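You operate a simulated robot arm through the tools that you are given. There is no shell and no other tool.

You are at the controls of a simulated robot arm. One attempt, no reset.

## Task
Wipe the oil off the cover under the work lamp.
Fine: swing the lamp to the tool stand and light it before wiping; put the cloth pad back and switch the lamp off. What is to be rubbed or washed off counts as gone when no trace of it is left.
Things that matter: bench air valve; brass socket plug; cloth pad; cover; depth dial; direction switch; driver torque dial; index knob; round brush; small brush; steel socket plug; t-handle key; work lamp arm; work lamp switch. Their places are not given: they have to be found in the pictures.

The check looks at the end state, three seconds after you hand in, the way a careful person would. Anything else that was tipped, shoved, dropped, spilled or broken makes it a failure. Lids that push on must go on centred and level and be pressed home; caps that screw on are set level and turned clockwise until they are tight. Flat cloth is picked up by pressing the open fingertips on it (5 to 10 N) and closing them slowly along it; thin cloth reads only 2 to 8 mm in the jaws.

## Robot
A 7-joint arm with a two-finger parallel gripper, fixed in place. Base frame: the origin is at the foot of the arm, x ahead of it, y to its left, z up; the work surface is at about z = 860. Units: mm, rad, N and s.
With the tool pointing down near the work surface it reaches from about 100 to 540 mm from the base axis. Its first joint turns from -2.897 to 2.897 rad. Payload 1.57 kg.
The TCP is the grasp point between the finger pads, 30 mm short of the fingertips. In the tool frame z runs along the fingers and y along their closing line. The gripper opens to 80 mm. The fingers are 17 mm wide and 12 mm thick; the gripper's body (40 by 82 mm) begins 80 mm behind the TCP.
Orientation is told as [roll, pitch, yaw] about the base's x, y, z axes, in that order, counted from this pose: with the fingers straight down and closing along the base's y, the tool's x points along the base's -x, its y along +y and its z along -z.

## Interface
- The arm moves only by the tool servo_tool. Its argument "series" is a list that holds one entry, the list of rows, each a list of 7 numbers: the turn, a rotation vector about the base's x, y, z in rad, then the shift along the base's x, y, z in mm, then the finger opening in mm, from 0 to 80. In form: [[[rx, ry, rz, x, y, z, gripper], ...]]. A call has 1 to 20 rows; each row shifts and turns the commanded pose from where the row before left it. Rows are played at 5 a second. More than 50 mm and 0.15 rad between two rows, or a gripper value outside its range, and nothing of the call is played. A pose out of reach is approached as far as the arm can. The call stops where the force on the tool passes 40 N (or 10 N more than at its start, if that is more) or the arm is blocked; 0.2 s more then pass. The fingers move at their own pace (about 72 mm/s each) and stop on an object; they squeeze with about 28 N. The grip force told is the motor's: it shows also when the fingers shut on nothing. Time passes only in rows, and 0.2 s behind the last, so rows that do not move let the fingers close. It gives the time, the measured TCP pose, the force on the tool (base axes), the opening and the grip force at its end, in the units of the frame above (readings bear some noise), with the torque about the TCP (base axes, N m) and any sound that the robot's microphone picked up.
- Cameras (640 x 400 px; columns grow to the right, rows downward): "scene" is fixed at [58.5, -503.7, 1614]; the picture's right is [0.48, -0.88, 0.00], its down [-0.58, -0.31, -0.76] and it looks along [0.66, 0.36, -0.66] (base axes); focal length 286 px, centre (320, 200). "wrist" rides on the gripper at [72, -7, -122] in the tool frame; the picture's right is [0.09, 1.00, 0.00], its down [-0.84, 0.08, -0.54] and it looks along [-0.54, 0.05, 0.84] (tool axes); focal length 238 px, centre (320, 200).
- grab_frame(camera): a new picture of that camera. The clock stands still meanwhile.
- move_column(by): slides the trunk up (or, below 0, down) by that many mm; the arm rides with it, the base frame stays. It gives what a move gives, with no picture.
- probe_pixels(camera, pixels): for up to 12 pixels [column, row] of the newest picture of that camera ("zoom" is the newest enlarged one), the place [x, y, z] in the base frame of the surface seen there, good to about 2 mm, but the place of the scene camera against the robot may be out by one fixed shift of up to 12 mm in any direction. The clock stands still meanwhile.
- enlarge(camera, box): a new picture of the part [left, top, right, bottom] of that camera's present view, enlarged. The clock stands still meanwhile.
- sign_off(): hands the job in; it is judged then, once.

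Open the gripper and draw the arm clear of the work before you hand the job in, unless the task says otherwise.

The tools are called after ">>>" as a command line: name --argument value ..., lists and objects as JSON in quotes. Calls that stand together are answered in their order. servo_tool: Moves the arm, as the interface text tells. Its arguments: {"type":"object","properties":{"series":{"type":"array"}},"required":["series"]} The other tools are called the same way: move_column (by) slides the trunk up or down; grab_frame (camera) takes a picture; probe_pixels (camera, pixels) gives the place of the surface under pixels of a picture; enlarge (camera, box) takes an enlarged picture of a part of a camera's view; sign_off () hands the job in.

At the start:

```text
time: 0.0
position: [398.2, -249.6, 1411.9]
tcp_rot: [-0.001, 0.001, 0.0]
force: [-0.5, 0.5, 0.1]
ft_torque: [-0.01, -0.01, 0.0]
grip_width: 80.1
grasp_force: 0.1
trunk travel left (down, up): [-875.0, 115.0]
```

scene: 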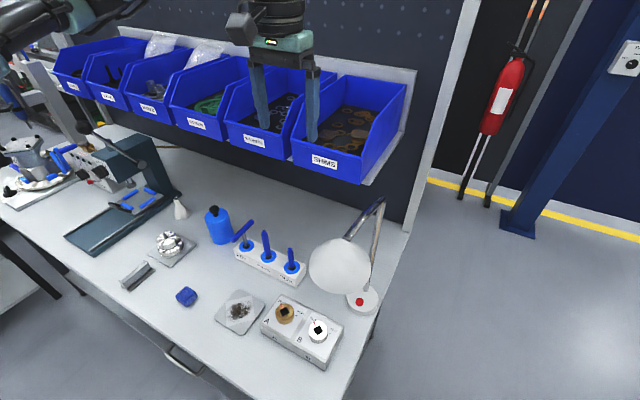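
wrist: 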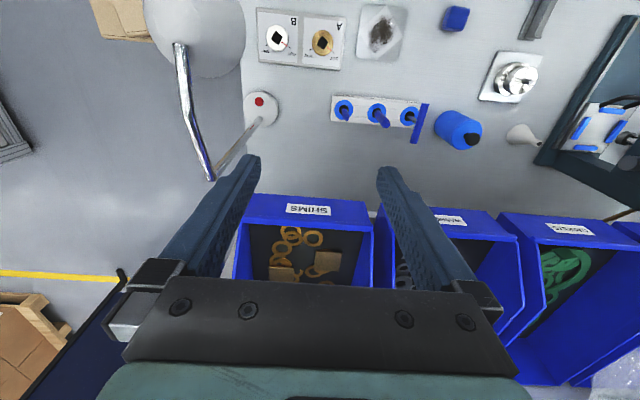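

The scene shows the cover with an oil smudge near (240,310), a blue pad at (186,297), the lamp at (345,260) and its red switch at (360,302). I'll enlarge these areas for detail.

>>> enlarge --camera "scene" --box '[160, 180, 400, 380]'

>>> enlarge --camera "scene" --box '[0, 100, 240, 300]'

>>> enlarge --camera "wrist" --box '[140, 0, 640, 200]'

```text
2.00 times, centred on (280, 280) of scene
```

zoom: 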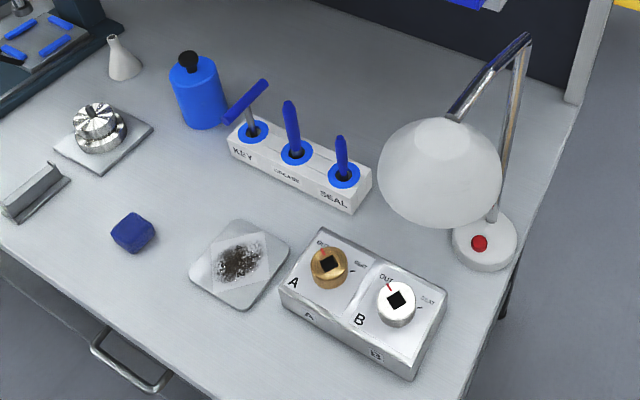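

```text
2.00 times, centred on (120, 200) of scene
```

zoom: 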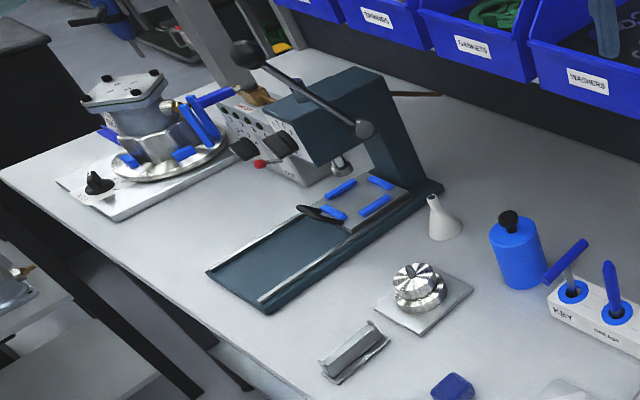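

```text
1.28 times, centred on (390, 100) of wrist
```

zoom: 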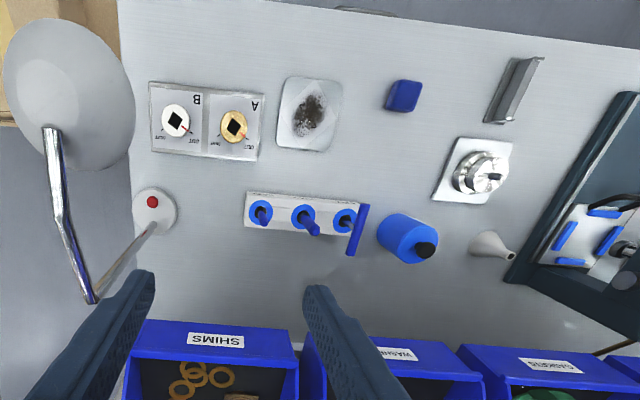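

The wrist view gives unshifted positions, so I probe the pad, cover, lamp switch, lamp arm parts, tool stand and plugs there. I also probe the same features in the scene view to estimate its fixed shift.

>>> grab_frame --camera "wrist"

>>> grab_frame --camera "scene"

>>> probe_pixels --camera "wrist" --pixels '[[455, 18], [380, 33], [364, 8], [404, 10], [360, 56], [400, 60], [259, 101], [252, 118], [180, 60], [209, 180], [200, 30], [230, 155]]'

>>> probe_pixels --camera "scene" --pixels '[[186, 294], [240, 311], [360, 302], [372, 302], [340, 265], [347, 240], [383, 201], [368, 285], [340, 292], [246, 245], [267, 256], [292, 267]]'

```text
taken
```

wrist: 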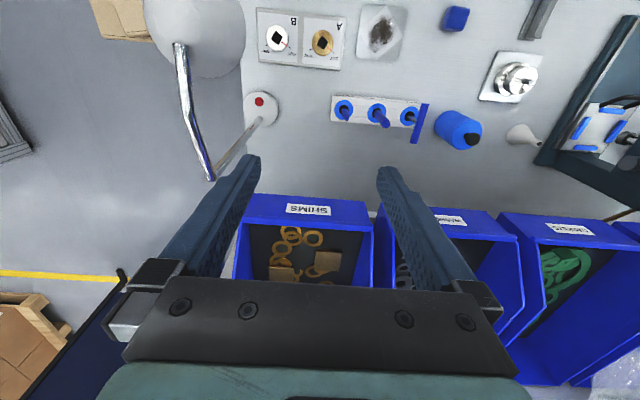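

```text
taken
```

scene: 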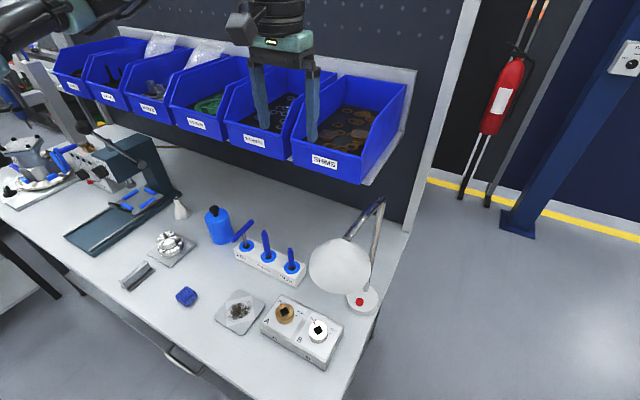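

```text
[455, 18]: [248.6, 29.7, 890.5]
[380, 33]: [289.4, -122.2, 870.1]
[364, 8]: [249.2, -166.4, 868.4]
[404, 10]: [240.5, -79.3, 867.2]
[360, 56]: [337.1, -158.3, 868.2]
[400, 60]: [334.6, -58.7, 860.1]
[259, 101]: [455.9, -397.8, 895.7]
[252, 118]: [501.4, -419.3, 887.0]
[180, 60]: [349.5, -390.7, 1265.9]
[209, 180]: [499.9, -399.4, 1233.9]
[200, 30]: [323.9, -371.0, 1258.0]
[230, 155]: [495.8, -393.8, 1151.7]
```

```text
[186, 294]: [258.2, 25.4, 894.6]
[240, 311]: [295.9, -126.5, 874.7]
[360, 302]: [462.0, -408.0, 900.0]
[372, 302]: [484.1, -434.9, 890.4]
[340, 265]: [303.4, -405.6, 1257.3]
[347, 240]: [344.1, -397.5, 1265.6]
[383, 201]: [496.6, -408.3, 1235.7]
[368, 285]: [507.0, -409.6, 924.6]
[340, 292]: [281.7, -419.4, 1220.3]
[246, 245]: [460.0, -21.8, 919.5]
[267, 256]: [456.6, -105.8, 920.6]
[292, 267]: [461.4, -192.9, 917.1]
```

Scene positions sit about (+6,-6,+4) from the wrist ones. I enlarge the lamp in both views to understand its joint and switch.

>>> enlarge --camera "scene" --box '[290, 180, 410, 330]'

>>> enlarge --camera "wrist" --box '[130, 0, 290, 200]'

>>> enlarge --camera "wrist" --box '[320, 0, 480, 100]'

>>> probe_pixels --camera "zoom" --pixels '[[160, 25], [330, 40], [200, 200], [240, 120], [280, 120], [300, 240], [480, 60], [540, 70], [510, 75], [550, 40], [570, 70], [540, 110]]'

```text
2.67 times, centred on (350, 255) of scene
```

zoom: 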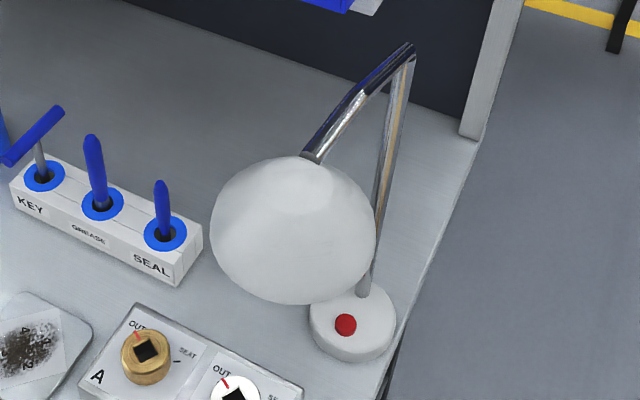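

```text
2.00 times, centred on (210, 100) of wrist
```

zoom: 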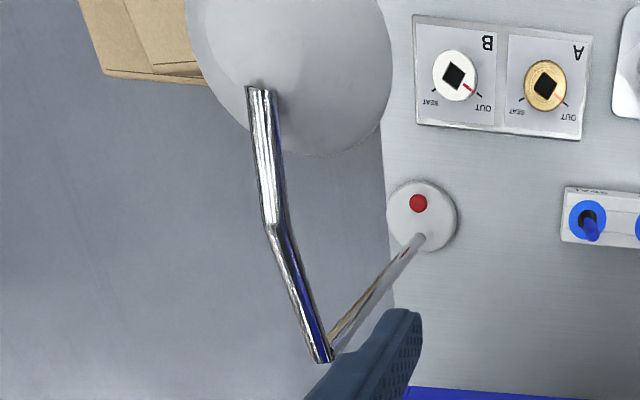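

```text
4.00 times, centred on (400, 50) of wrist
```

zoom: 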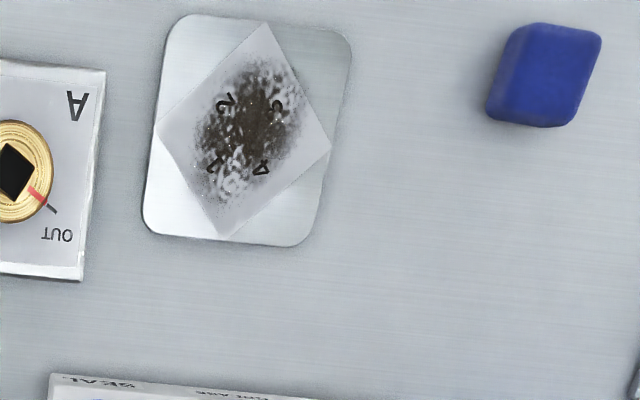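

```text
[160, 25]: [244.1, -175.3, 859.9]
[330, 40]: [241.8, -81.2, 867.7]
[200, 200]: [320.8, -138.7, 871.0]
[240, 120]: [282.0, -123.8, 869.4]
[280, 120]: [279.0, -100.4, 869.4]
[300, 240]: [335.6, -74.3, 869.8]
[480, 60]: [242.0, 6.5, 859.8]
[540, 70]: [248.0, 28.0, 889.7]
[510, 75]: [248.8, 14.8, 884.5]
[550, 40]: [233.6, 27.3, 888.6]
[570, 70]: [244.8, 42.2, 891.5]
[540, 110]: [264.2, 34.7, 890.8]
```

The lamp has a vertical post near (500,-400) and a chrome upper arm running toward -x into the shade. I probe more points along the rod, the shade rim and the bins to plan clearances.

>>> probe_pixels --camera "wrist" --pixels '[[179, 50], [184, 80], [188, 105], [196, 135], [206, 170], [150, 30], [238, 40], [205, 76], [262, 125], [305, 190], [245, 200], [225, 62]]'

>>> probe_pixels --camera "scene" --pixels '[[312, 262], [366, 262], [340, 238], [335, 293], [310, 130], [290, 160], [360, 180], [235, 150], [378, 215], [375, 240], [371, 275], [405, 225]]'

```text
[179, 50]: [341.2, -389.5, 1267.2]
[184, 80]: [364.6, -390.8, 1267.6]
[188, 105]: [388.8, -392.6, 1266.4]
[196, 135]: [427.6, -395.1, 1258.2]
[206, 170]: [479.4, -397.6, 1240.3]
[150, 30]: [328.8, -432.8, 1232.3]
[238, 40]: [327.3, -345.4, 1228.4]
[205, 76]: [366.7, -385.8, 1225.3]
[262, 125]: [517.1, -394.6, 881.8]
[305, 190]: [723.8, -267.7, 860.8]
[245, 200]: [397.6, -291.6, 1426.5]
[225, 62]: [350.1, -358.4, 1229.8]
```

```text
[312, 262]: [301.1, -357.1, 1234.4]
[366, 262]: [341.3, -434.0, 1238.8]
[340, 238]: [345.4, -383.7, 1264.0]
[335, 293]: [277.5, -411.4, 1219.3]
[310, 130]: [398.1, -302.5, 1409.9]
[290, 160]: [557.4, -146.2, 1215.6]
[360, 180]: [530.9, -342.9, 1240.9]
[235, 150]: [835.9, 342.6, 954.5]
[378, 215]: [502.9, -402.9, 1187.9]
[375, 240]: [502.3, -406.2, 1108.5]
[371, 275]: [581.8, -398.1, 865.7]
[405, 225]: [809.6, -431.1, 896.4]
```

The rod runs from the hinge (~(500,-399,1235)) to the shade at x≈345, and the bin fronts stand at x≈525 and beyond, y>-345. I'll use closed fingers as a pin: first move above, to the -y side of the rod.

>>> servo_tool --series '[[[0, 0, 0, 2, -30, 0, 0], [0, 0, 0, 2, -31, 0, 0], [0, 0, 0, 2, -31, 0, 0], [0, 0, 0, 2, -31, 0, 0], [0, 0, 0, 2, -31, 0, 0], [0, 0, 0, 2, -31, 0, 0], [0, 0, 0, 0, 0, 0, 0]]]'

>>> grab_frame --camera "scene"

>>> grab_frame --camera "wrist"

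```text
time: 1.6
position: [410.1, -434.2, 1410.8]
tcp_rot: [0.001, 0.0, 0.0]
force: [-0.5, -0.3, 0.6]
ft_torque: [0.0, 0.01, 0.01]
grip_width: 0.1
grasp_force: 21.3
trunk travel left (down, up): [-875.0, 115.0]
```

```text
taken
```

scene: 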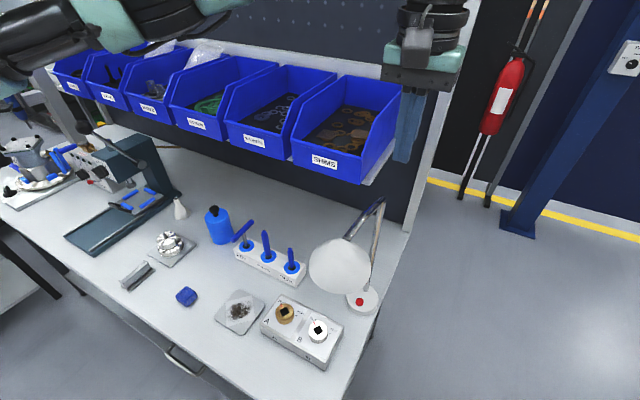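

```text
taken
```

wrist: 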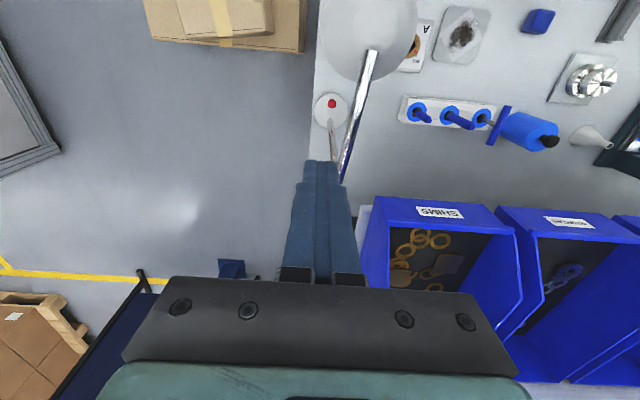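

Fingers are closed at (410,-434,1411) on the -y side of the rod. Lowering the trunk 142 mm puts the tips at about z 1238, just below the rod.

>>> move_column --by -142

>>> grab_frame --camera "wrist"

>>> grab_frame --camera "scene"

```text
time: 3.3
position: [410.5, -435.8, 1270.3]
tcp_rot: [0.0, 0.002, 0.0]
force: [0.5, 0.0, -0.7]
ft_torque: [0.05, -0.01, 0.02]
grip_width: 0.0
grasp_force: 21.0
trunk travel left (down, up): [-733.0, 257.0]
```

```text
taken
```

wrist: 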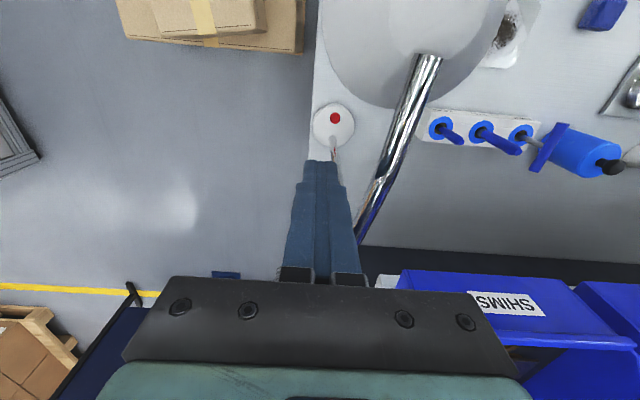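

```text
taken
```

scene: 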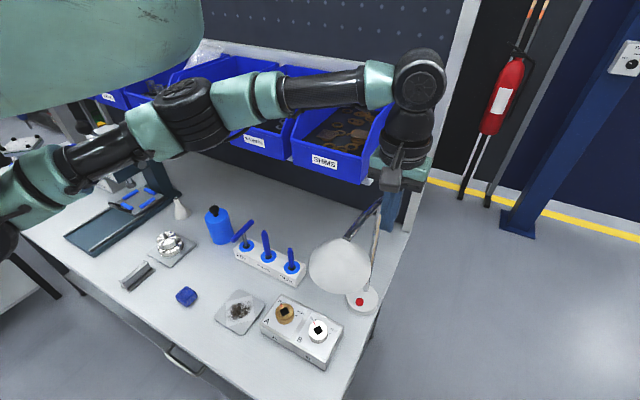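

The pin stands beside the rod, clear of it. I probe rod and shade from this closer view for exact geometry.

>>> probe_pixels --camera "wrist" --pixels '[[427, 65], [415, 100], [402, 135], [388, 165], [375, 195], [362, 225], [330, 60], [400, 20], [370, 100], [470, 60], [334, 117], [332, 145]]'

```text
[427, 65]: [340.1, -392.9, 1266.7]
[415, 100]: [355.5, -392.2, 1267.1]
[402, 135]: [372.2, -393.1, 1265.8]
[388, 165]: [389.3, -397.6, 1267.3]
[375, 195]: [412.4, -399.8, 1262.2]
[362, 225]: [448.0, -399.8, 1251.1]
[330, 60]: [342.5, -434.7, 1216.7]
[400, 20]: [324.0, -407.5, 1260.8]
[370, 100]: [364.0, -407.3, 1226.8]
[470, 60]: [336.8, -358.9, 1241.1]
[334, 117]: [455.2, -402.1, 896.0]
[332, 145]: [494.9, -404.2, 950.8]
```

The rod's centre line is at y≈-396 and the pivot near (498,-399). I push the first part of the arc gently (to about 150°) and check the forces.

>>> servo_tool --series '[[[0, 0, 0, -1.5, 0, 0, 0], [0, 0, 0, -1, 9, 0, 0], [0, 0, 0, -0.5, 9, 0, 0], [0, 0, 0, 0, 4, 0, 0], [0, 0, 0, -0.5, 5, 0, 0], [0, 0, 0, -0.5, 5, 0, 0], [0, 0, 0, -0.5, 5, 0, 0], [0, 0, 0, 0, 4, 0, 0], [0, 0, 0, 0.5, 5, 0, 0], [0, 0, 0, 0.8, 6, 0, 0], [0, 0, 0, 1, 6, 0, 0], [0, 0, 0, 1.2, 6, 0, 0], [0, 0, 0, 0, 0, 0, 0]]]'

>>> grab_frame --camera "wrist"

>>> grab_frame --camera "scene"

```text
time: 6.1
position: [407.8, -371.4, 1269.3]
tcp_rot: [0.001, 0.001, 0.0]
force: [-0.1, -0.3, -1.6]
ft_torque: [-0.02, 0.04, 0.01]
grip_width: 0.2
grasp_force: 21.4
trunk travel left (down, up): [-733.0, 257.0]
```

```text
taken
```

wrist: 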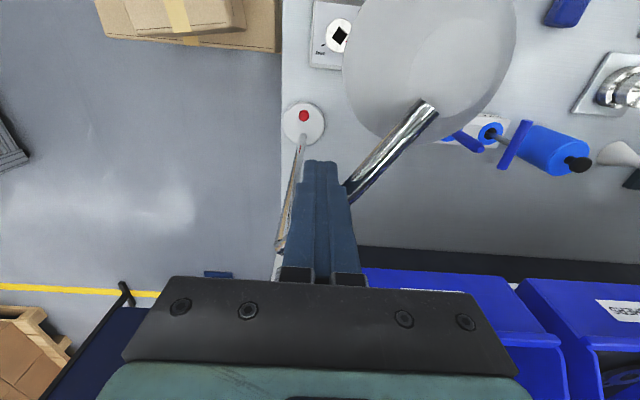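

```text
taken
```

scene: 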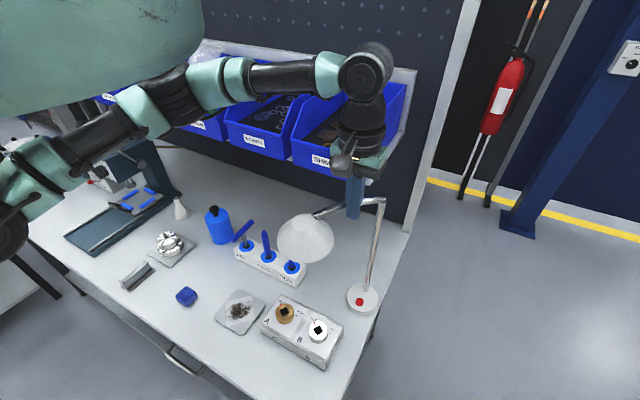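

The lamp follows the pin with almost no force. I continue along the arc to about 110°.

>>> servo_tool --series '[[[0, 0, 0, 3, 6, 0, 0], [0, 0, 0, 3, 5.5, 0, 0], [0, 0, 0, 3, 5.5, 0, 0], [0, 0, 0, 3, 5, 0, 0], [0, 0, 0, 4, 5, 0, 0], [0, 0, 0, 4, 5, 0, 0], [0, 0, 0, 4, 4.5, 0, 0], [0, 0, 0, 4.4, 4.5, 0, 0], [0, 0, 0, 4.7, 3.5, 0, 0], [0, 0, 0, 4.7, 3.4, 0, 0], [0, 0, 0, 4.6, 3.3, 0, 0], [0, 0, 0, 0, 0, 0, 0]]]'

>>> grab_frame --camera "wrist"

>>> grab_frame --camera "scene"

```text
time: 8.7
position: [451.6, -320.5, 1269.9]
tcp_rot: [-0.001, 0.0, 0.0]
force: [-1.0, -0.3, 0.8]
ft_torque: [-0.03, -0.01, 0.01]
grip_width: 0.0
grasp_force: 21.4
trunk travel left (down, up): [-733.0, 257.0]
```

```text
taken
```

wrist: 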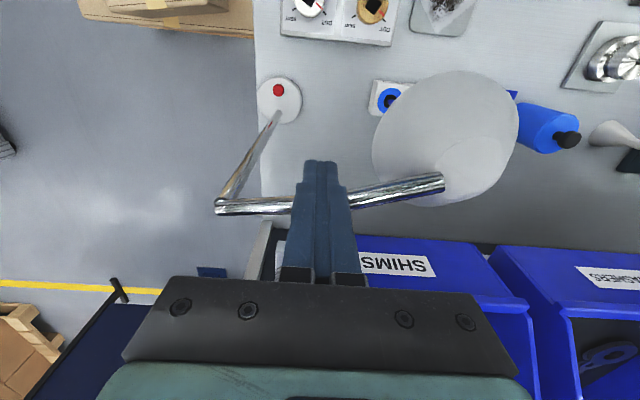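

```text
taken
```

scene: 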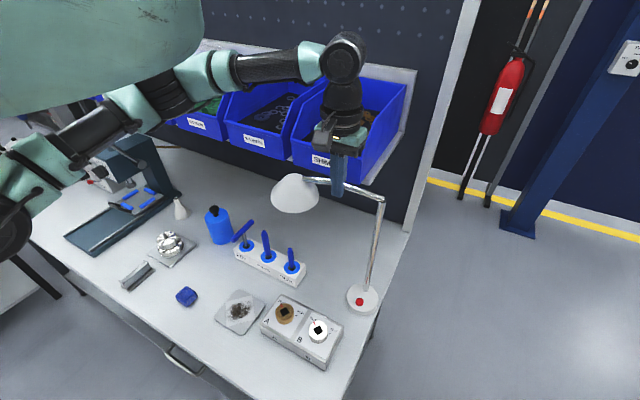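

The rod now points nearly toward the tool stand. I measure its actual direction.

>>> probe_pixels --camera "wrist" --pixels '[[225, 207], [275, 206], [370, 196], [400, 189], [435, 183], [450, 80], [512, 125], [455, 195], [385, 150], [390, 98], [295, 30], [277, 90]]'

>>> probe_pixels --camera "scene" --pixels '[[382, 198], [360, 191], [312, 182], [295, 195], [275, 205], [318, 205], [295, 213], [246, 245], [267, 256], [292, 267], [240, 262], [300, 284]]'

```text
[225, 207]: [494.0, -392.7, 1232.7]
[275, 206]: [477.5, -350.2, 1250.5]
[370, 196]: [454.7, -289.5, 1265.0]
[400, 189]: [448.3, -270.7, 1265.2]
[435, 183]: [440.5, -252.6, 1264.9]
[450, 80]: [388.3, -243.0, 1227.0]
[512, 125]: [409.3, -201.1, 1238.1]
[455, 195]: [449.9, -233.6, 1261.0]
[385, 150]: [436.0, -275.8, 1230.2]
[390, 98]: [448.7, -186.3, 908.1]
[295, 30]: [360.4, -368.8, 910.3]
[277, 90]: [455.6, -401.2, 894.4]
```

```text
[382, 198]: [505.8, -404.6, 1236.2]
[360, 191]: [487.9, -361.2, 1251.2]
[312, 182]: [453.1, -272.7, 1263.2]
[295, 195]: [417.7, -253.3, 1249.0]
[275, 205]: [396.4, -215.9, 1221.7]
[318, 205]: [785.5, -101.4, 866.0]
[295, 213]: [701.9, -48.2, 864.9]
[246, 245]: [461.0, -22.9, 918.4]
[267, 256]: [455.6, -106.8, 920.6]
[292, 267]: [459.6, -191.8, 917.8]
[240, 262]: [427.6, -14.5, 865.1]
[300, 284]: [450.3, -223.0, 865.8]
```

The rod is at about 111°, and the tool stand's centre is near 98.5°. Before the last push I check the bin lip position against the shade.

>>> probe_pixels --camera "wrist" --pixels '[[400, 240], [485, 250], [400, 262], [520, 310], [440, 285], [480, 247], [550, 250], [500, 190], [470, 205], [410, 205], [378, 170], [518, 150]]'

>>> enlarge --camera "wrist" --box '[340, 60, 560, 300]'

```text
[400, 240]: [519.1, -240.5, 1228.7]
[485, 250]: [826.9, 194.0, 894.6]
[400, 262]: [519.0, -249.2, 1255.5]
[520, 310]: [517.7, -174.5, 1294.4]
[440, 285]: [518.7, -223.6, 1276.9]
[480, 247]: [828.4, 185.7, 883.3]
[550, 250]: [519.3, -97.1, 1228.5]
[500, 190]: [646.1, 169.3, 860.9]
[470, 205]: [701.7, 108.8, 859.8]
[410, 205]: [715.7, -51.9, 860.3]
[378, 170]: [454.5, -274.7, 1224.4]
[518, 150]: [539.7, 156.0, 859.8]
```

```text
1.67 times, centred on (450, 180) of wrist
```

zoom: 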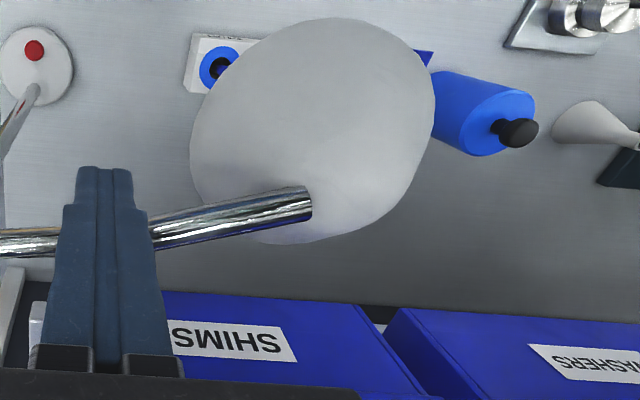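

The bin fronts are a vertical plane at x≈519 from z≈1220 up. I probe the shade outline to see how far it can swing without touching.

>>> probe_pixels --camera "wrist" --pixels '[[438, 202], [460, 198], [420, 203], [480, 185], [510, 140], [514, 115], [480, 80], [450, 74], [410, 95], [382, 125], [377, 155], [385, 185]]'

```text
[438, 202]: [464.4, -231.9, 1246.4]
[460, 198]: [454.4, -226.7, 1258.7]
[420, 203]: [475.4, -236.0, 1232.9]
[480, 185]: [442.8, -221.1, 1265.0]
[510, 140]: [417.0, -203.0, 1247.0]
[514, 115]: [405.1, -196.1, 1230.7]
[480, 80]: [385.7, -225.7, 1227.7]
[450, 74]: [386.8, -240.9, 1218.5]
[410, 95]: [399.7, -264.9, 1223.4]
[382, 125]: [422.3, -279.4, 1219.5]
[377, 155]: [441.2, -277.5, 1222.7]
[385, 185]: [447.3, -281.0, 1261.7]
```

The shade (radius ≈46 mm around r≈177) would come within a millimetre or so of the bins at 98.5°, so I aim for about 100–101°. I push the last bit slowly.

>>> servo_tool --series '[[[0, 0, 0, 3, 1.6, 0, 0], [0, 0, 0, 3, 1.5, 0, 0], [0, 0, 0, 3, 1.5, 0, 0], [0, 0, 0, 2.5, 1.2, 0, 0], [0, 0, 0, 2, 1, 0, 0], [0, 0, 0, 1.5, 0.7, 0, 0], [0, 0, 0, 0, 0, 0, 0]]]'

>>> grab_frame --camera "wrist"

>>> probe_pixels --camera "wrist" --pixels '[[225, 207], [370, 210], [400, 210], [430, 210]]'

```text
time: 10.3
position: [457.1, -317.3, 1270.8]
tcp_rot: [-0.003, 0.012, -0.01]
force: [-32.5, -10.2, -10.6]
ft_torque: [-0.24, 0.48, 0.28]
grip_width: 0.2
grasp_force: 21.1
trunk travel left (down, up): [-733.0, 257.0]
```

```text
taken
```

wrist: 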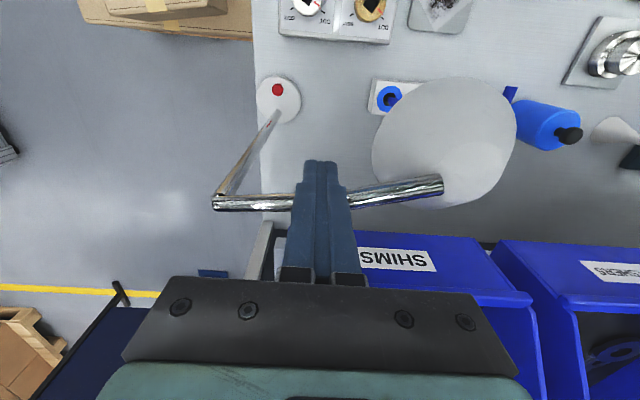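

```text
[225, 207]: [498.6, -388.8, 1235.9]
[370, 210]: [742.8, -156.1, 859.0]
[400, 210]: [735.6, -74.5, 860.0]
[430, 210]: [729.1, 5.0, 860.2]
```

The push met a firm stop with the force exactly normal to the rod (≈108°), so the hinge is at its end on the tool-stand side. I back the pin away and look.

>>> servo_tool --series '[[[0, 0, 0, -9, -3, 0, 0], [0, 0, 0, -6, -2, 0, 0], [0, 0, 0, -10, -4, 0, 0], [0, 0, 0, -10, -4, 0, 0], [0, 0, 0, -10, -4, 0, 0], [0, 0, 0, 0, 0, 0, 0]]]'

>>> grab_frame --camera "wrist"

>>> grab_frame --camera "scene"

```text
time: 11.7
position: [421.1, -329.2, 1269.6]
tcp_rot: [0.0, 0.002, 0.0]
force: [0.2, 1.0, -0.1]
ft_torque: [-0.01, 0.01, 0.0]
grip_width: 0.0
grasp_force: 21.2
trunk travel left (down, up): [-733.0, 257.0]
```

```text
taken
```

wrist: 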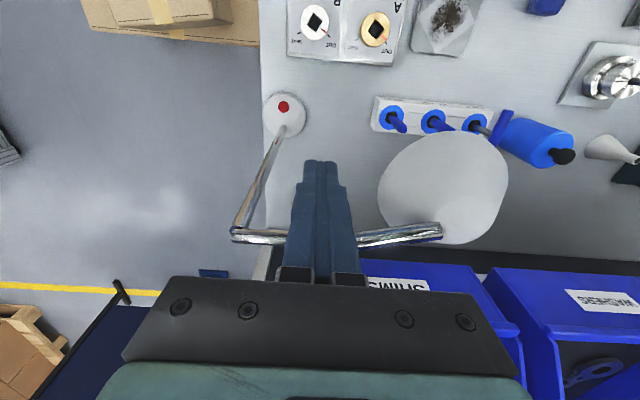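

```text
taken
```

scene: 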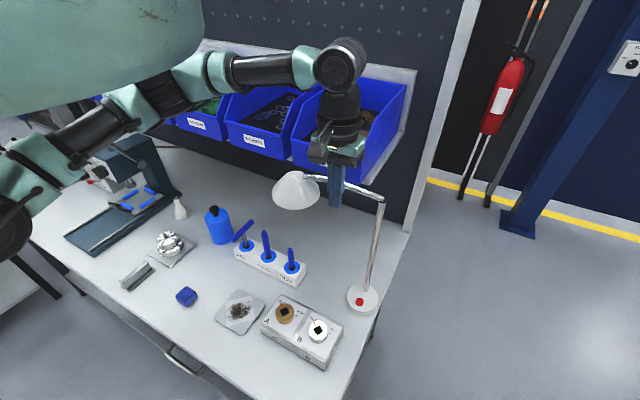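

>>> probe_pixels --camera "wrist" --pixels '[[245, 237], [275, 239], [370, 239], [400, 234], [430, 229], [415, 240], [435, 240], [450, 240], [400, 225], [470, 238], [283, 106], [288, 130]]'

>>> enlarge --camera "wrist" --box '[220, 80, 540, 280]'

```text
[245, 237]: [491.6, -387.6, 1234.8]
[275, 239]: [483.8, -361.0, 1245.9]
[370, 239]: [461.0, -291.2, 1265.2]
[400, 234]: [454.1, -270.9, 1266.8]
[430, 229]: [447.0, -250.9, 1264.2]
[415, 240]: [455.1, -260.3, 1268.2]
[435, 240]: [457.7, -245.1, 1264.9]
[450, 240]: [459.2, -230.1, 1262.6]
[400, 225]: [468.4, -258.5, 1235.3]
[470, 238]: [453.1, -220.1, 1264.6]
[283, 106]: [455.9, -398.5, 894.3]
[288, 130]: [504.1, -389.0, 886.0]
```

```text
2.00 times, centred on (380, 180) of wrist
```

zoom: 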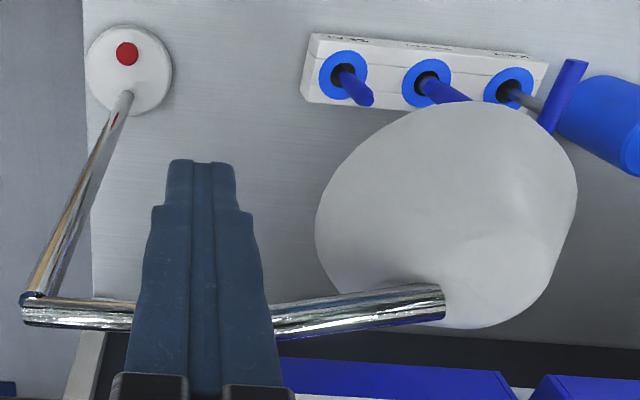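

The lamp arm rests at about 108° with the shade above the tool stand's end, and no force remains. Next I move toward the switch at (455.5,-399.5,895), tilting the fingers to point slightly forward so the hand stays clear of the post.

>>> servo_tool --series '[[[0, 0, 0, -8, -20, 0, 0], [0, 0, 0, -8, -25, 0, 0], [0, 0, 0, 0, -25.3, 0, 0], [0, -0.117, 0, 0, 0, 0, 0], [0, -0.117, 0, 0, 0, 0, 0], [0, -0.116, 0, 0, 0, 0, 0], [0, 0, 0, 0, 0, 0, 0]]]'

>>> move_column --by -200

>>> grab_frame --camera "scene"

>>> grab_frame --camera "wrist"

```text
time: 13.3
position: [405.8, -400.2, 1268.9]
tcp_rot: [0.0, -0.35, -0.001]
force: [0.3, -0.3, 0.3]
ft_torque: [-0.01, -0.02, 0.0]
grip_width: 0.1
grasp_force: 20.8
trunk travel left (down, up): [-733.0, 257.0]
```

```text
time: 15.4
position: [404.6, -398.9, 1070.0]
tcp_rot: [0.0, -0.349, -0.001]
force: [0.1, -0.3, 0.1]
ft_torque: [-0.04, 0.04, -0.01]
grip_width: 0.1
grasp_force: 21.2
trunk travel left (down, up): [-533.0, 457.0]
```

```text
taken
```

scene: 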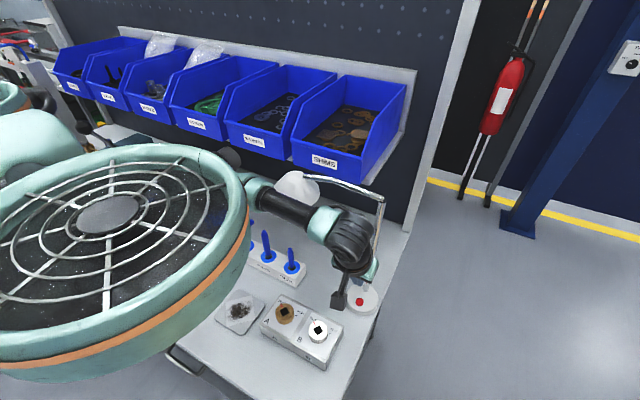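

```text
taken
```

wrist: 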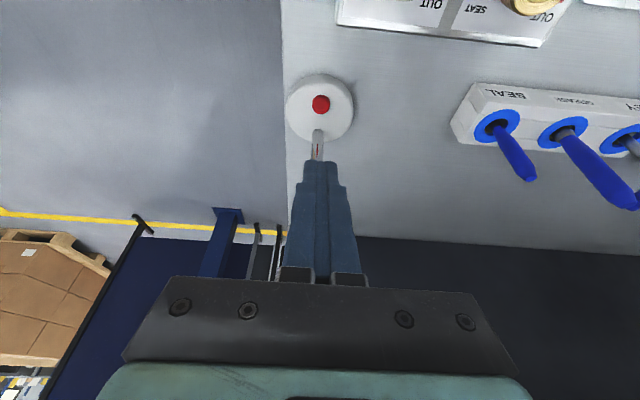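

The trunk lowered without contact, but the robot's forearm passes near the shade in the scene view. I probe the forearm and shade positions to judge clearance.

>>> probe_pixels --camera "scene" --pixels '[[258, 190], [285, 207], [305, 217], [325, 222], [350, 235], [300, 180], [283, 188], [312, 195], [345, 182], [380, 215], [365, 260], [235, 160]]'

>>> enlarge --camera "scene" --box '[220, 140, 420, 340]'

>>> probe_pixels --camera "wrist" --pixels '[[321, 104], [326, 97], [300, 90], [340, 120], [320, 80], [318, 135], [318, 145], [314, 104], [328, 104]]'

>>> enlarge --camera "wrist" --box '[270, 60, 370, 160]'

```text
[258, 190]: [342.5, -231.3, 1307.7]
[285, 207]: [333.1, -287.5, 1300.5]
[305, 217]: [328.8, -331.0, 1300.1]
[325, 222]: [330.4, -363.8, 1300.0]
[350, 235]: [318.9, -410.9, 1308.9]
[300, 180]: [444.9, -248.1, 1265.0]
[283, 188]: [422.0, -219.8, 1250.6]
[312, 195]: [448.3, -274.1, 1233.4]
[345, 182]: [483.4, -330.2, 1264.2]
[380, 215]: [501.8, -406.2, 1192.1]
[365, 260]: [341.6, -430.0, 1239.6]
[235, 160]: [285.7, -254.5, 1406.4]
```

```text
2.00 times, centred on (320, 240) of scene
```

zoom: 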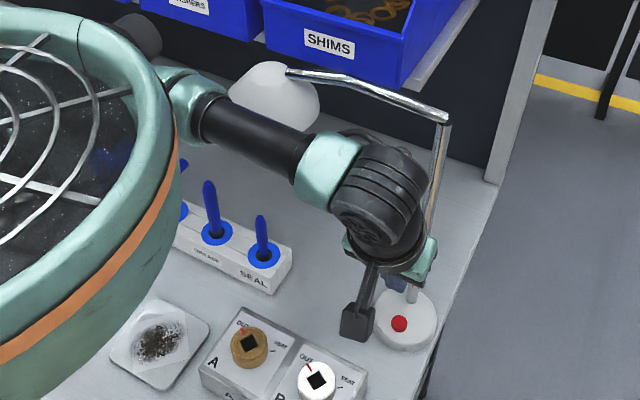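

```text
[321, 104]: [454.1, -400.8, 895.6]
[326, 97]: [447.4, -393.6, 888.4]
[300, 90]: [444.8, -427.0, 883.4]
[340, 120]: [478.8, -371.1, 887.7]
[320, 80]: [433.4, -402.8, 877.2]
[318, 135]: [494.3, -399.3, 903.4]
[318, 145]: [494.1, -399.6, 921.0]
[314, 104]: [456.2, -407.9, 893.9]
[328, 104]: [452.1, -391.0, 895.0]
```

```text
4.00 times, centred on (320, 110) of wrist
```

zoom: 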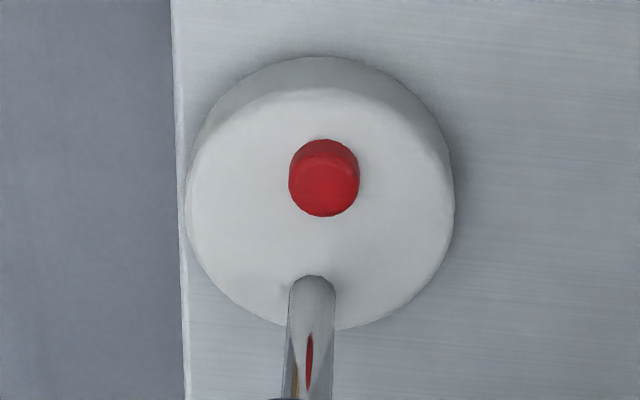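

The button is a small round push-button about 15 mm across, top z≈895. I probe the elbow part of the arm to be sure it won't meet the shade when I shift forward at lower height.

>>> enlarge --camera "scene" --box '[220, 140, 420, 340]'

>>> probe_pixels --camera "zoom" --pixels '[[135, 35], [150, 45], [185, 85], [170, 75], [205, 110], [225, 75], [300, 160], [320, 110], [345, 140], [385, 190], [415, 220], [430, 180]]'

```text
2.00 times, centred on (320, 240) of scene
```

zoom: 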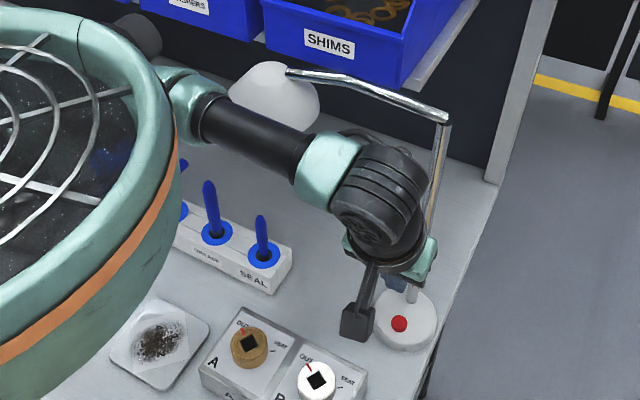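

```text
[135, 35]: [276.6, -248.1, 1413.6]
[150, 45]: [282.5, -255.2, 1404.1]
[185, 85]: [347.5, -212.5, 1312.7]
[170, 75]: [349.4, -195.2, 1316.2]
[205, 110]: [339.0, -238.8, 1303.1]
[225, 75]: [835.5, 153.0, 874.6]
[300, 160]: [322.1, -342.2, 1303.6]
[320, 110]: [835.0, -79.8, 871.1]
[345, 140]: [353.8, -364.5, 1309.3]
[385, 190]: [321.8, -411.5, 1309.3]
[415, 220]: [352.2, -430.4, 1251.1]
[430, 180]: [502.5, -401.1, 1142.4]
```

The forearm tube sits just in front of the shade in x, so before going lower I tilt the fingers further (to −0.55) and retract slightly, which draws the forearm away. Then I lower the trunk 110 mm.

>>> servo_tool --series '[[[0, 0, 0, -15, 0, 0, 0], [0, -0.1, 0, 0, 0, 0, 0], [0, -0.1, 0, 0, 0, 0, 0], [0, 0, 0, 0, 0, 0, 0]]]'

>>> move_column --by -110

>>> grab_frame --camera "scene"

>>> grab_frame --camera "wrist"

```text
time: 16.4
position: [390.2, -400.8, 1070.1]
tcp_rot: [0.001, -0.551, -0.001]
force: [-0.1, -0.6, 0.0]
ft_torque: [-0.04, 0.04, 0.02]
grip_width: 0.0
grasp_force: 21.6
trunk travel left (down, up): [-533.0, 457.0]
```

```text
time: 17.9
position: [389.0, -400.6, 959.0]
tcp_rot: [0.0, -0.552, 0.0]
force: [0.7, -0.6, 0.6]
ft_torque: [0.01, -0.01, 0.03]
grip_width: 0.0
grasp_force: 21.3
trunk travel left (down, up): [-423.0, 567.0]
```

```text
taken
```

scene: 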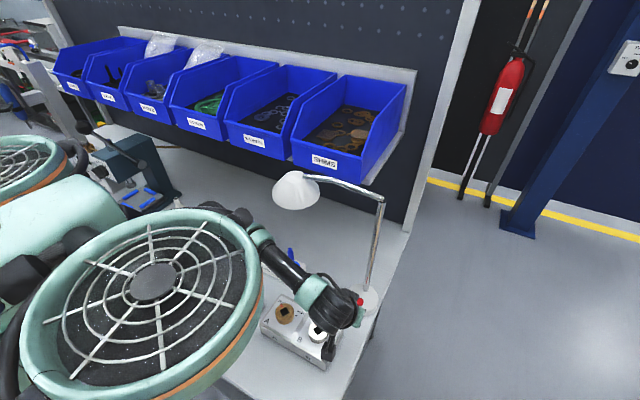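

```text
taken
```

wrist: 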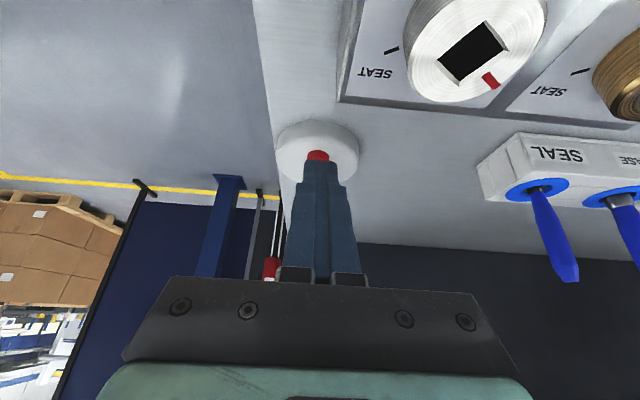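

The forearm is now well below the shade, and the fingertips (≈(320,160) in the wrist view) line up with the red button. I advance to above the button at TCP (447,-400,959).

>>> servo_tool --series '[[[0, 0, 0, 15, 0, 0, 0], [0, 0, 0, 15, 0, 0, 0], [0, 0, 0, 15, 0, 0, 0], [0, 0, 0, 13, 0.3, 0, 0], [0, 0, 0, 0, 0, -10, 0], [0, 0, 0, 0, 0, -10, 0], [0, 0, 0, 0, 0, 0, 0]]]'

>>> grab_frame --camera "scene"

>>> enlarge --camera "wrist" --box '[260, 100, 380, 220]'

```text
time: 19.5
position: [448.9, -399.3, 938.7]
tcp_rot: [-0.001, -0.551, 0.0]
force: [0.1, -0.5, 0.5]
ft_torque: [0.02, 0.04, 0.0]
grip_width: 0.0
grasp_force: 20.9
trunk travel left (down, up): [-423.0, 567.0]
```

```text
taken
```

scene: 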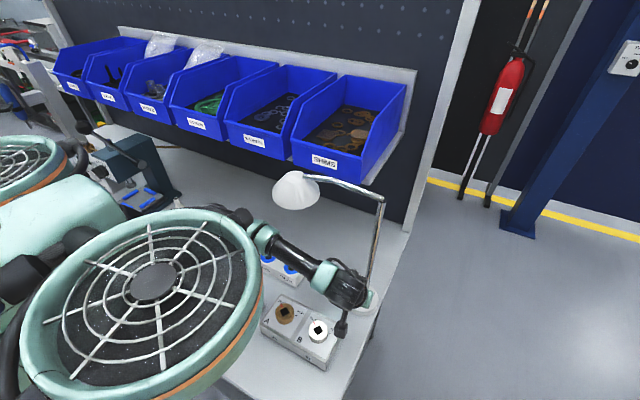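

```text
3.33 times, centred on (320, 160) of wrist
```

zoom: 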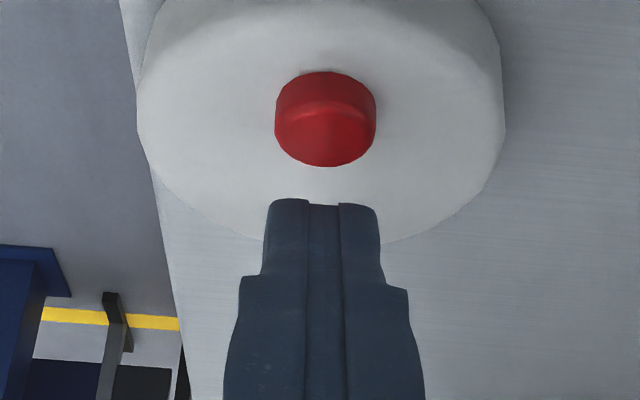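

In this upside-down view the button lies just below the tip. I probe the button and the fingertip edges to verify the x alignment.

>>> probe_pixels --camera "zoom" --pixels '[[325, 140], [325, 120], [325, 112], [325, 100], [325, 160], [285, 202], [360, 206], [325, 210], [290, 215], [325, 190]]'

```text
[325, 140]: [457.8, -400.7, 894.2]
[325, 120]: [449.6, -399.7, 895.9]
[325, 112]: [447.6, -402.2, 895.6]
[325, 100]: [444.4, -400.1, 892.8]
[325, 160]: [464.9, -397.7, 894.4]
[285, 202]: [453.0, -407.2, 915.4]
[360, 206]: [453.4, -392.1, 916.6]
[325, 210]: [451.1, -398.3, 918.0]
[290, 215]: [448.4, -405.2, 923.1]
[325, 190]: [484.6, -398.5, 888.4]
```

The tip's lowest edge is at x≈455, over the button centre. I press down in small steps and listen for a click.

>>> servo_tool --series '[[[0, 0, 0, 0, 0, -6, 0], [0, 0, 0, 0, 0, -4, 0], [0, 0, 0, 0, 0, -2, 0], [0, 0, 0, 0, 0, -2, 0], [0, 0, 0, 0, 0, -1, 0], [0, 0, 0, 0, 0, -1, 0]]]'

>>> grab_frame --camera "scene"

```text
time: 20.9
position: [448.1, -399.3, 922.6]
tcp_rot: [0.001, -0.55, 0.0]
force: [0.5, 0.2, 0.2]
ft_torque: [0.0, 0.0, 0.01]
grip_width: 0.0
grasp_force: 21.5
trunk travel left (down, up): [-423.0, 567.0]
```

```text
taken
```

scene: 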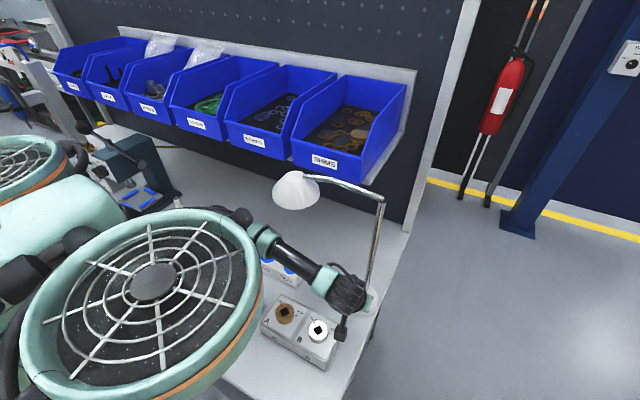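

No contact yet at TCP z 922.6. I keep going down in 1 mm steps.

>>> servo_tool --series '[[[0, 0, 0, 0, 0, -1, 0], [0, 0, 0, 0, 0, -1, 0], [0, 0, 0, 0, 0, -1, 0]]]'

>>> enlarge --camera "wrist" --box '[260, 100, 380, 220]'

```text
time: 21.7
position: [448.0, -399.6, 921.2]
tcp_rot: [0.001, -0.55, 0.001]
force: [0.2, -0.6, 3.0]
ft_torque: [-0.03, -0.03, 0.02]
grip_width: 0.0
grasp_force: 21.0
trunk travel left (down, up): [-423.0, 567.0]
heard: click
```

```text
3.33 times, centred on (320, 160) of wrist
```

zoom: 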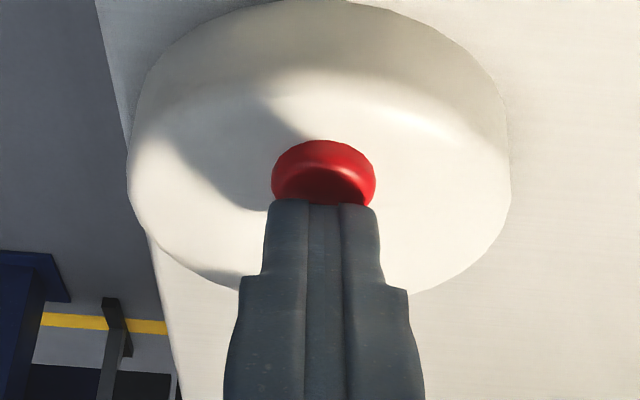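

A click was heard and the base is now brightly lit, so the lamp is on. I lift off the button and retreat.

>>> servo_tool --series '[[[0, 0, 0, 0, 0, 5, 0], [0, 0, 0, 0, 0, 15, 0], [0, 0, 0, 0, 0, 15, 0], [0, 0, 0, -20, 0, 5, 0], [0, 0, 0, -25, 0, 0, 0], [0, 0, 0, -25, 0, 0, 0], [0, 0, 0, 0, 0, 0, 0]]]'

>>> grab_frame --camera "scene"

>>> grab_frame --camera "wrist"

```text
time: 23.3
position: [377.3, -400.2, 960.7]
tcp_rot: [0.0, -0.55, 0.001]
force: [-0.1, 0.2, -1.3]
ft_torque: [-0.03, 0.03, -0.01]
grip_width: 0.0
grasp_force: 21.3
trunk travel left (down, up): [-423.0, 567.0]
```

```text
taken
```

scene: 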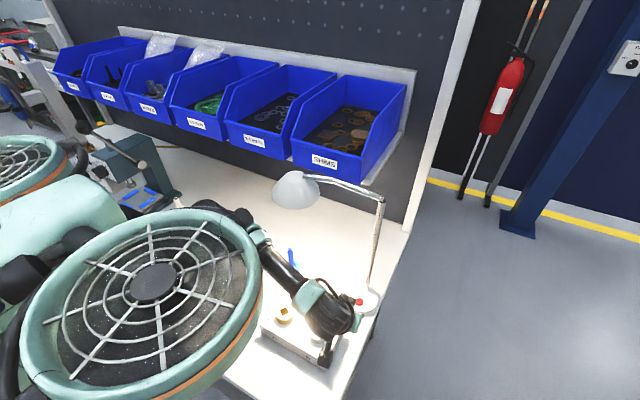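

```text
taken
```

wrist: 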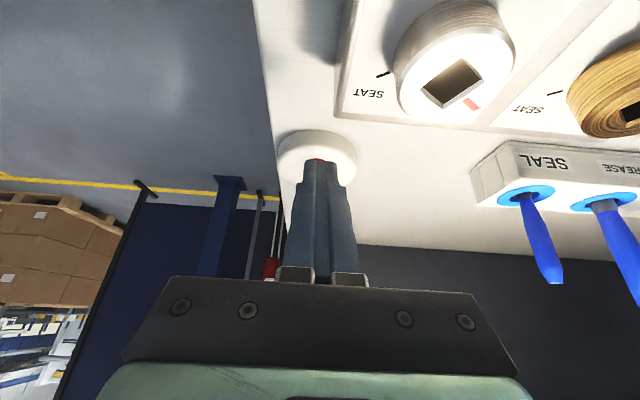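

The lamp is lit. Before moving on I want to know where the big disc-shaped trunk part and the elbow are, since they ride down with the trunk over the bench.

>>> probe_pixels --camera "scene" --pixels '[[150, 285], [250, 260], [60, 240], [100, 395], [190, 215], [240, 215], [220, 208], [255, 300], [280, 265], [320, 300], [150, 330], [225, 345]]'

```text
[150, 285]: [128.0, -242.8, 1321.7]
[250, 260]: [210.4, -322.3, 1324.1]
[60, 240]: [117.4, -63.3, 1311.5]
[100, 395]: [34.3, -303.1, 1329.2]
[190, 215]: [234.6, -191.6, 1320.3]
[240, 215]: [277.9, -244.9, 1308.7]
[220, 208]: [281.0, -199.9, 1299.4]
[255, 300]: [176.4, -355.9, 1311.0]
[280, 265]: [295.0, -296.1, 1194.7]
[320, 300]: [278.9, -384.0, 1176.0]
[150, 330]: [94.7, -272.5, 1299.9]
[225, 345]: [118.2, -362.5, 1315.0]
```

The disc part is rigid to the trunk at about (128,-243), r≈150, top z≈1320 and well away from the lamp. I raise the trunk 60 mm and move in toward the middle of the bench, stepwise.

>>> move_column --by 60

>>> servo_tool --series '[[[0, 0, 0, -20, 20, 0, 0], [0, 0, 0, -20, 30, 0, 0], [0, 0, 0, -20, 30, 0, 0], [0, 0, 0, -17, 30, 0, 0], [0, 0.11, 0, 0, 30, 0, 0], [0, 0.11, 0, 0, 30, 0, 0], [0, 0.11, 0, 0, 30, 0, 0], [0, 0.11, 0, 0, 0, 0, 0], [0, 0.11, 0, 0, 0, 0, 0], [0, 0, 0, 0, 0, 0, 0]]]'

>>> grab_frame --camera "scene"

>>> grab_frame --camera "wrist"

```text
time: 24.3
position: [377.6, -401.2, 1020.5]
tcp_rot: [-0.002, -0.548, 0.001]
force: [-0.3, 0.0, -0.3]
ft_torque: [0.0, 0.02, 0.02]
grip_width: 0.0
grasp_force: 21.4
trunk travel left (down, up): [-483.0, 507.0]
```

```text
time: 25.4
position: [279.9, -286.8, 987.4]
tcp_rot: [0.004, -0.378, -0.023]
force: [-0.4, -0.1, -0.3]
ft_torque: [0.03, -0.03, 0.0]
grip_width: 0.0
grasp_force: 21.4
trunk travel left (down, up): [-483.0, 507.0]
stopped in row 5: the arm was blocked; the commanded pose is now the measured one
```

```text
taken
```

scene: 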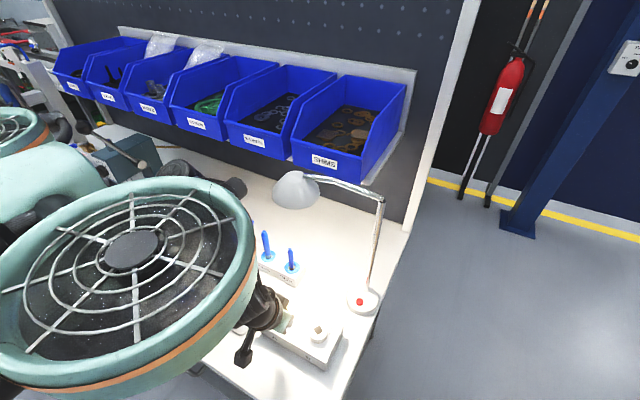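

```text
taken
```

wrist: 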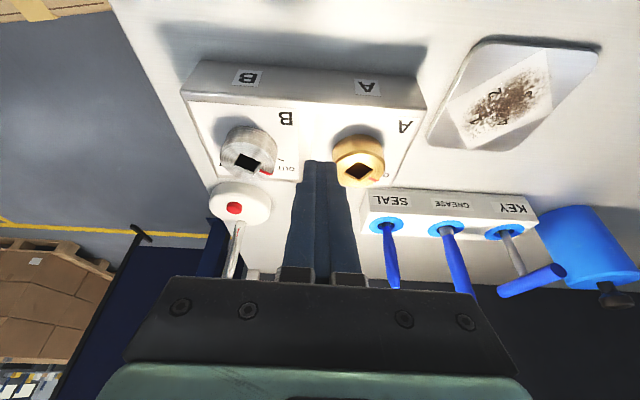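

The arm reported a block: its wrist seems to have met the disc-shaped part. I probe the disc again to see whether it moves with the arm or only with the trunk.

>>> probe_pixels --camera "scene" --pixels '[[132, 250], [250, 230], [235, 190], [235, 205], [215, 180], [30, 215], [40, 390], [250, 290], [265, 300], [245, 345], [180, 170], [230, 185]]'

>>> enlarge --camera "scene" --box '[0, 100, 320, 400]'

```text
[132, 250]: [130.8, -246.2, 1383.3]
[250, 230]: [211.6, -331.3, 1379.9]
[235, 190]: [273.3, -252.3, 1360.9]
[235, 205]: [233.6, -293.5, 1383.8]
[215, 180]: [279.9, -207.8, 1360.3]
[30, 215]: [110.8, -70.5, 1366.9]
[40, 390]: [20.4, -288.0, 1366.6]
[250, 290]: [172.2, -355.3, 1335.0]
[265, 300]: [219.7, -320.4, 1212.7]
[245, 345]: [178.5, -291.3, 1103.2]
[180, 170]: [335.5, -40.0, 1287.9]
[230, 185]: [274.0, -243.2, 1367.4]
```

```text
1.33 times, centred on (160, 250) of scene
```

zoom: 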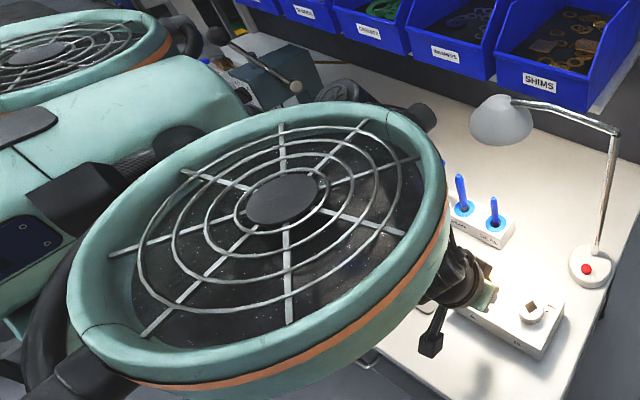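

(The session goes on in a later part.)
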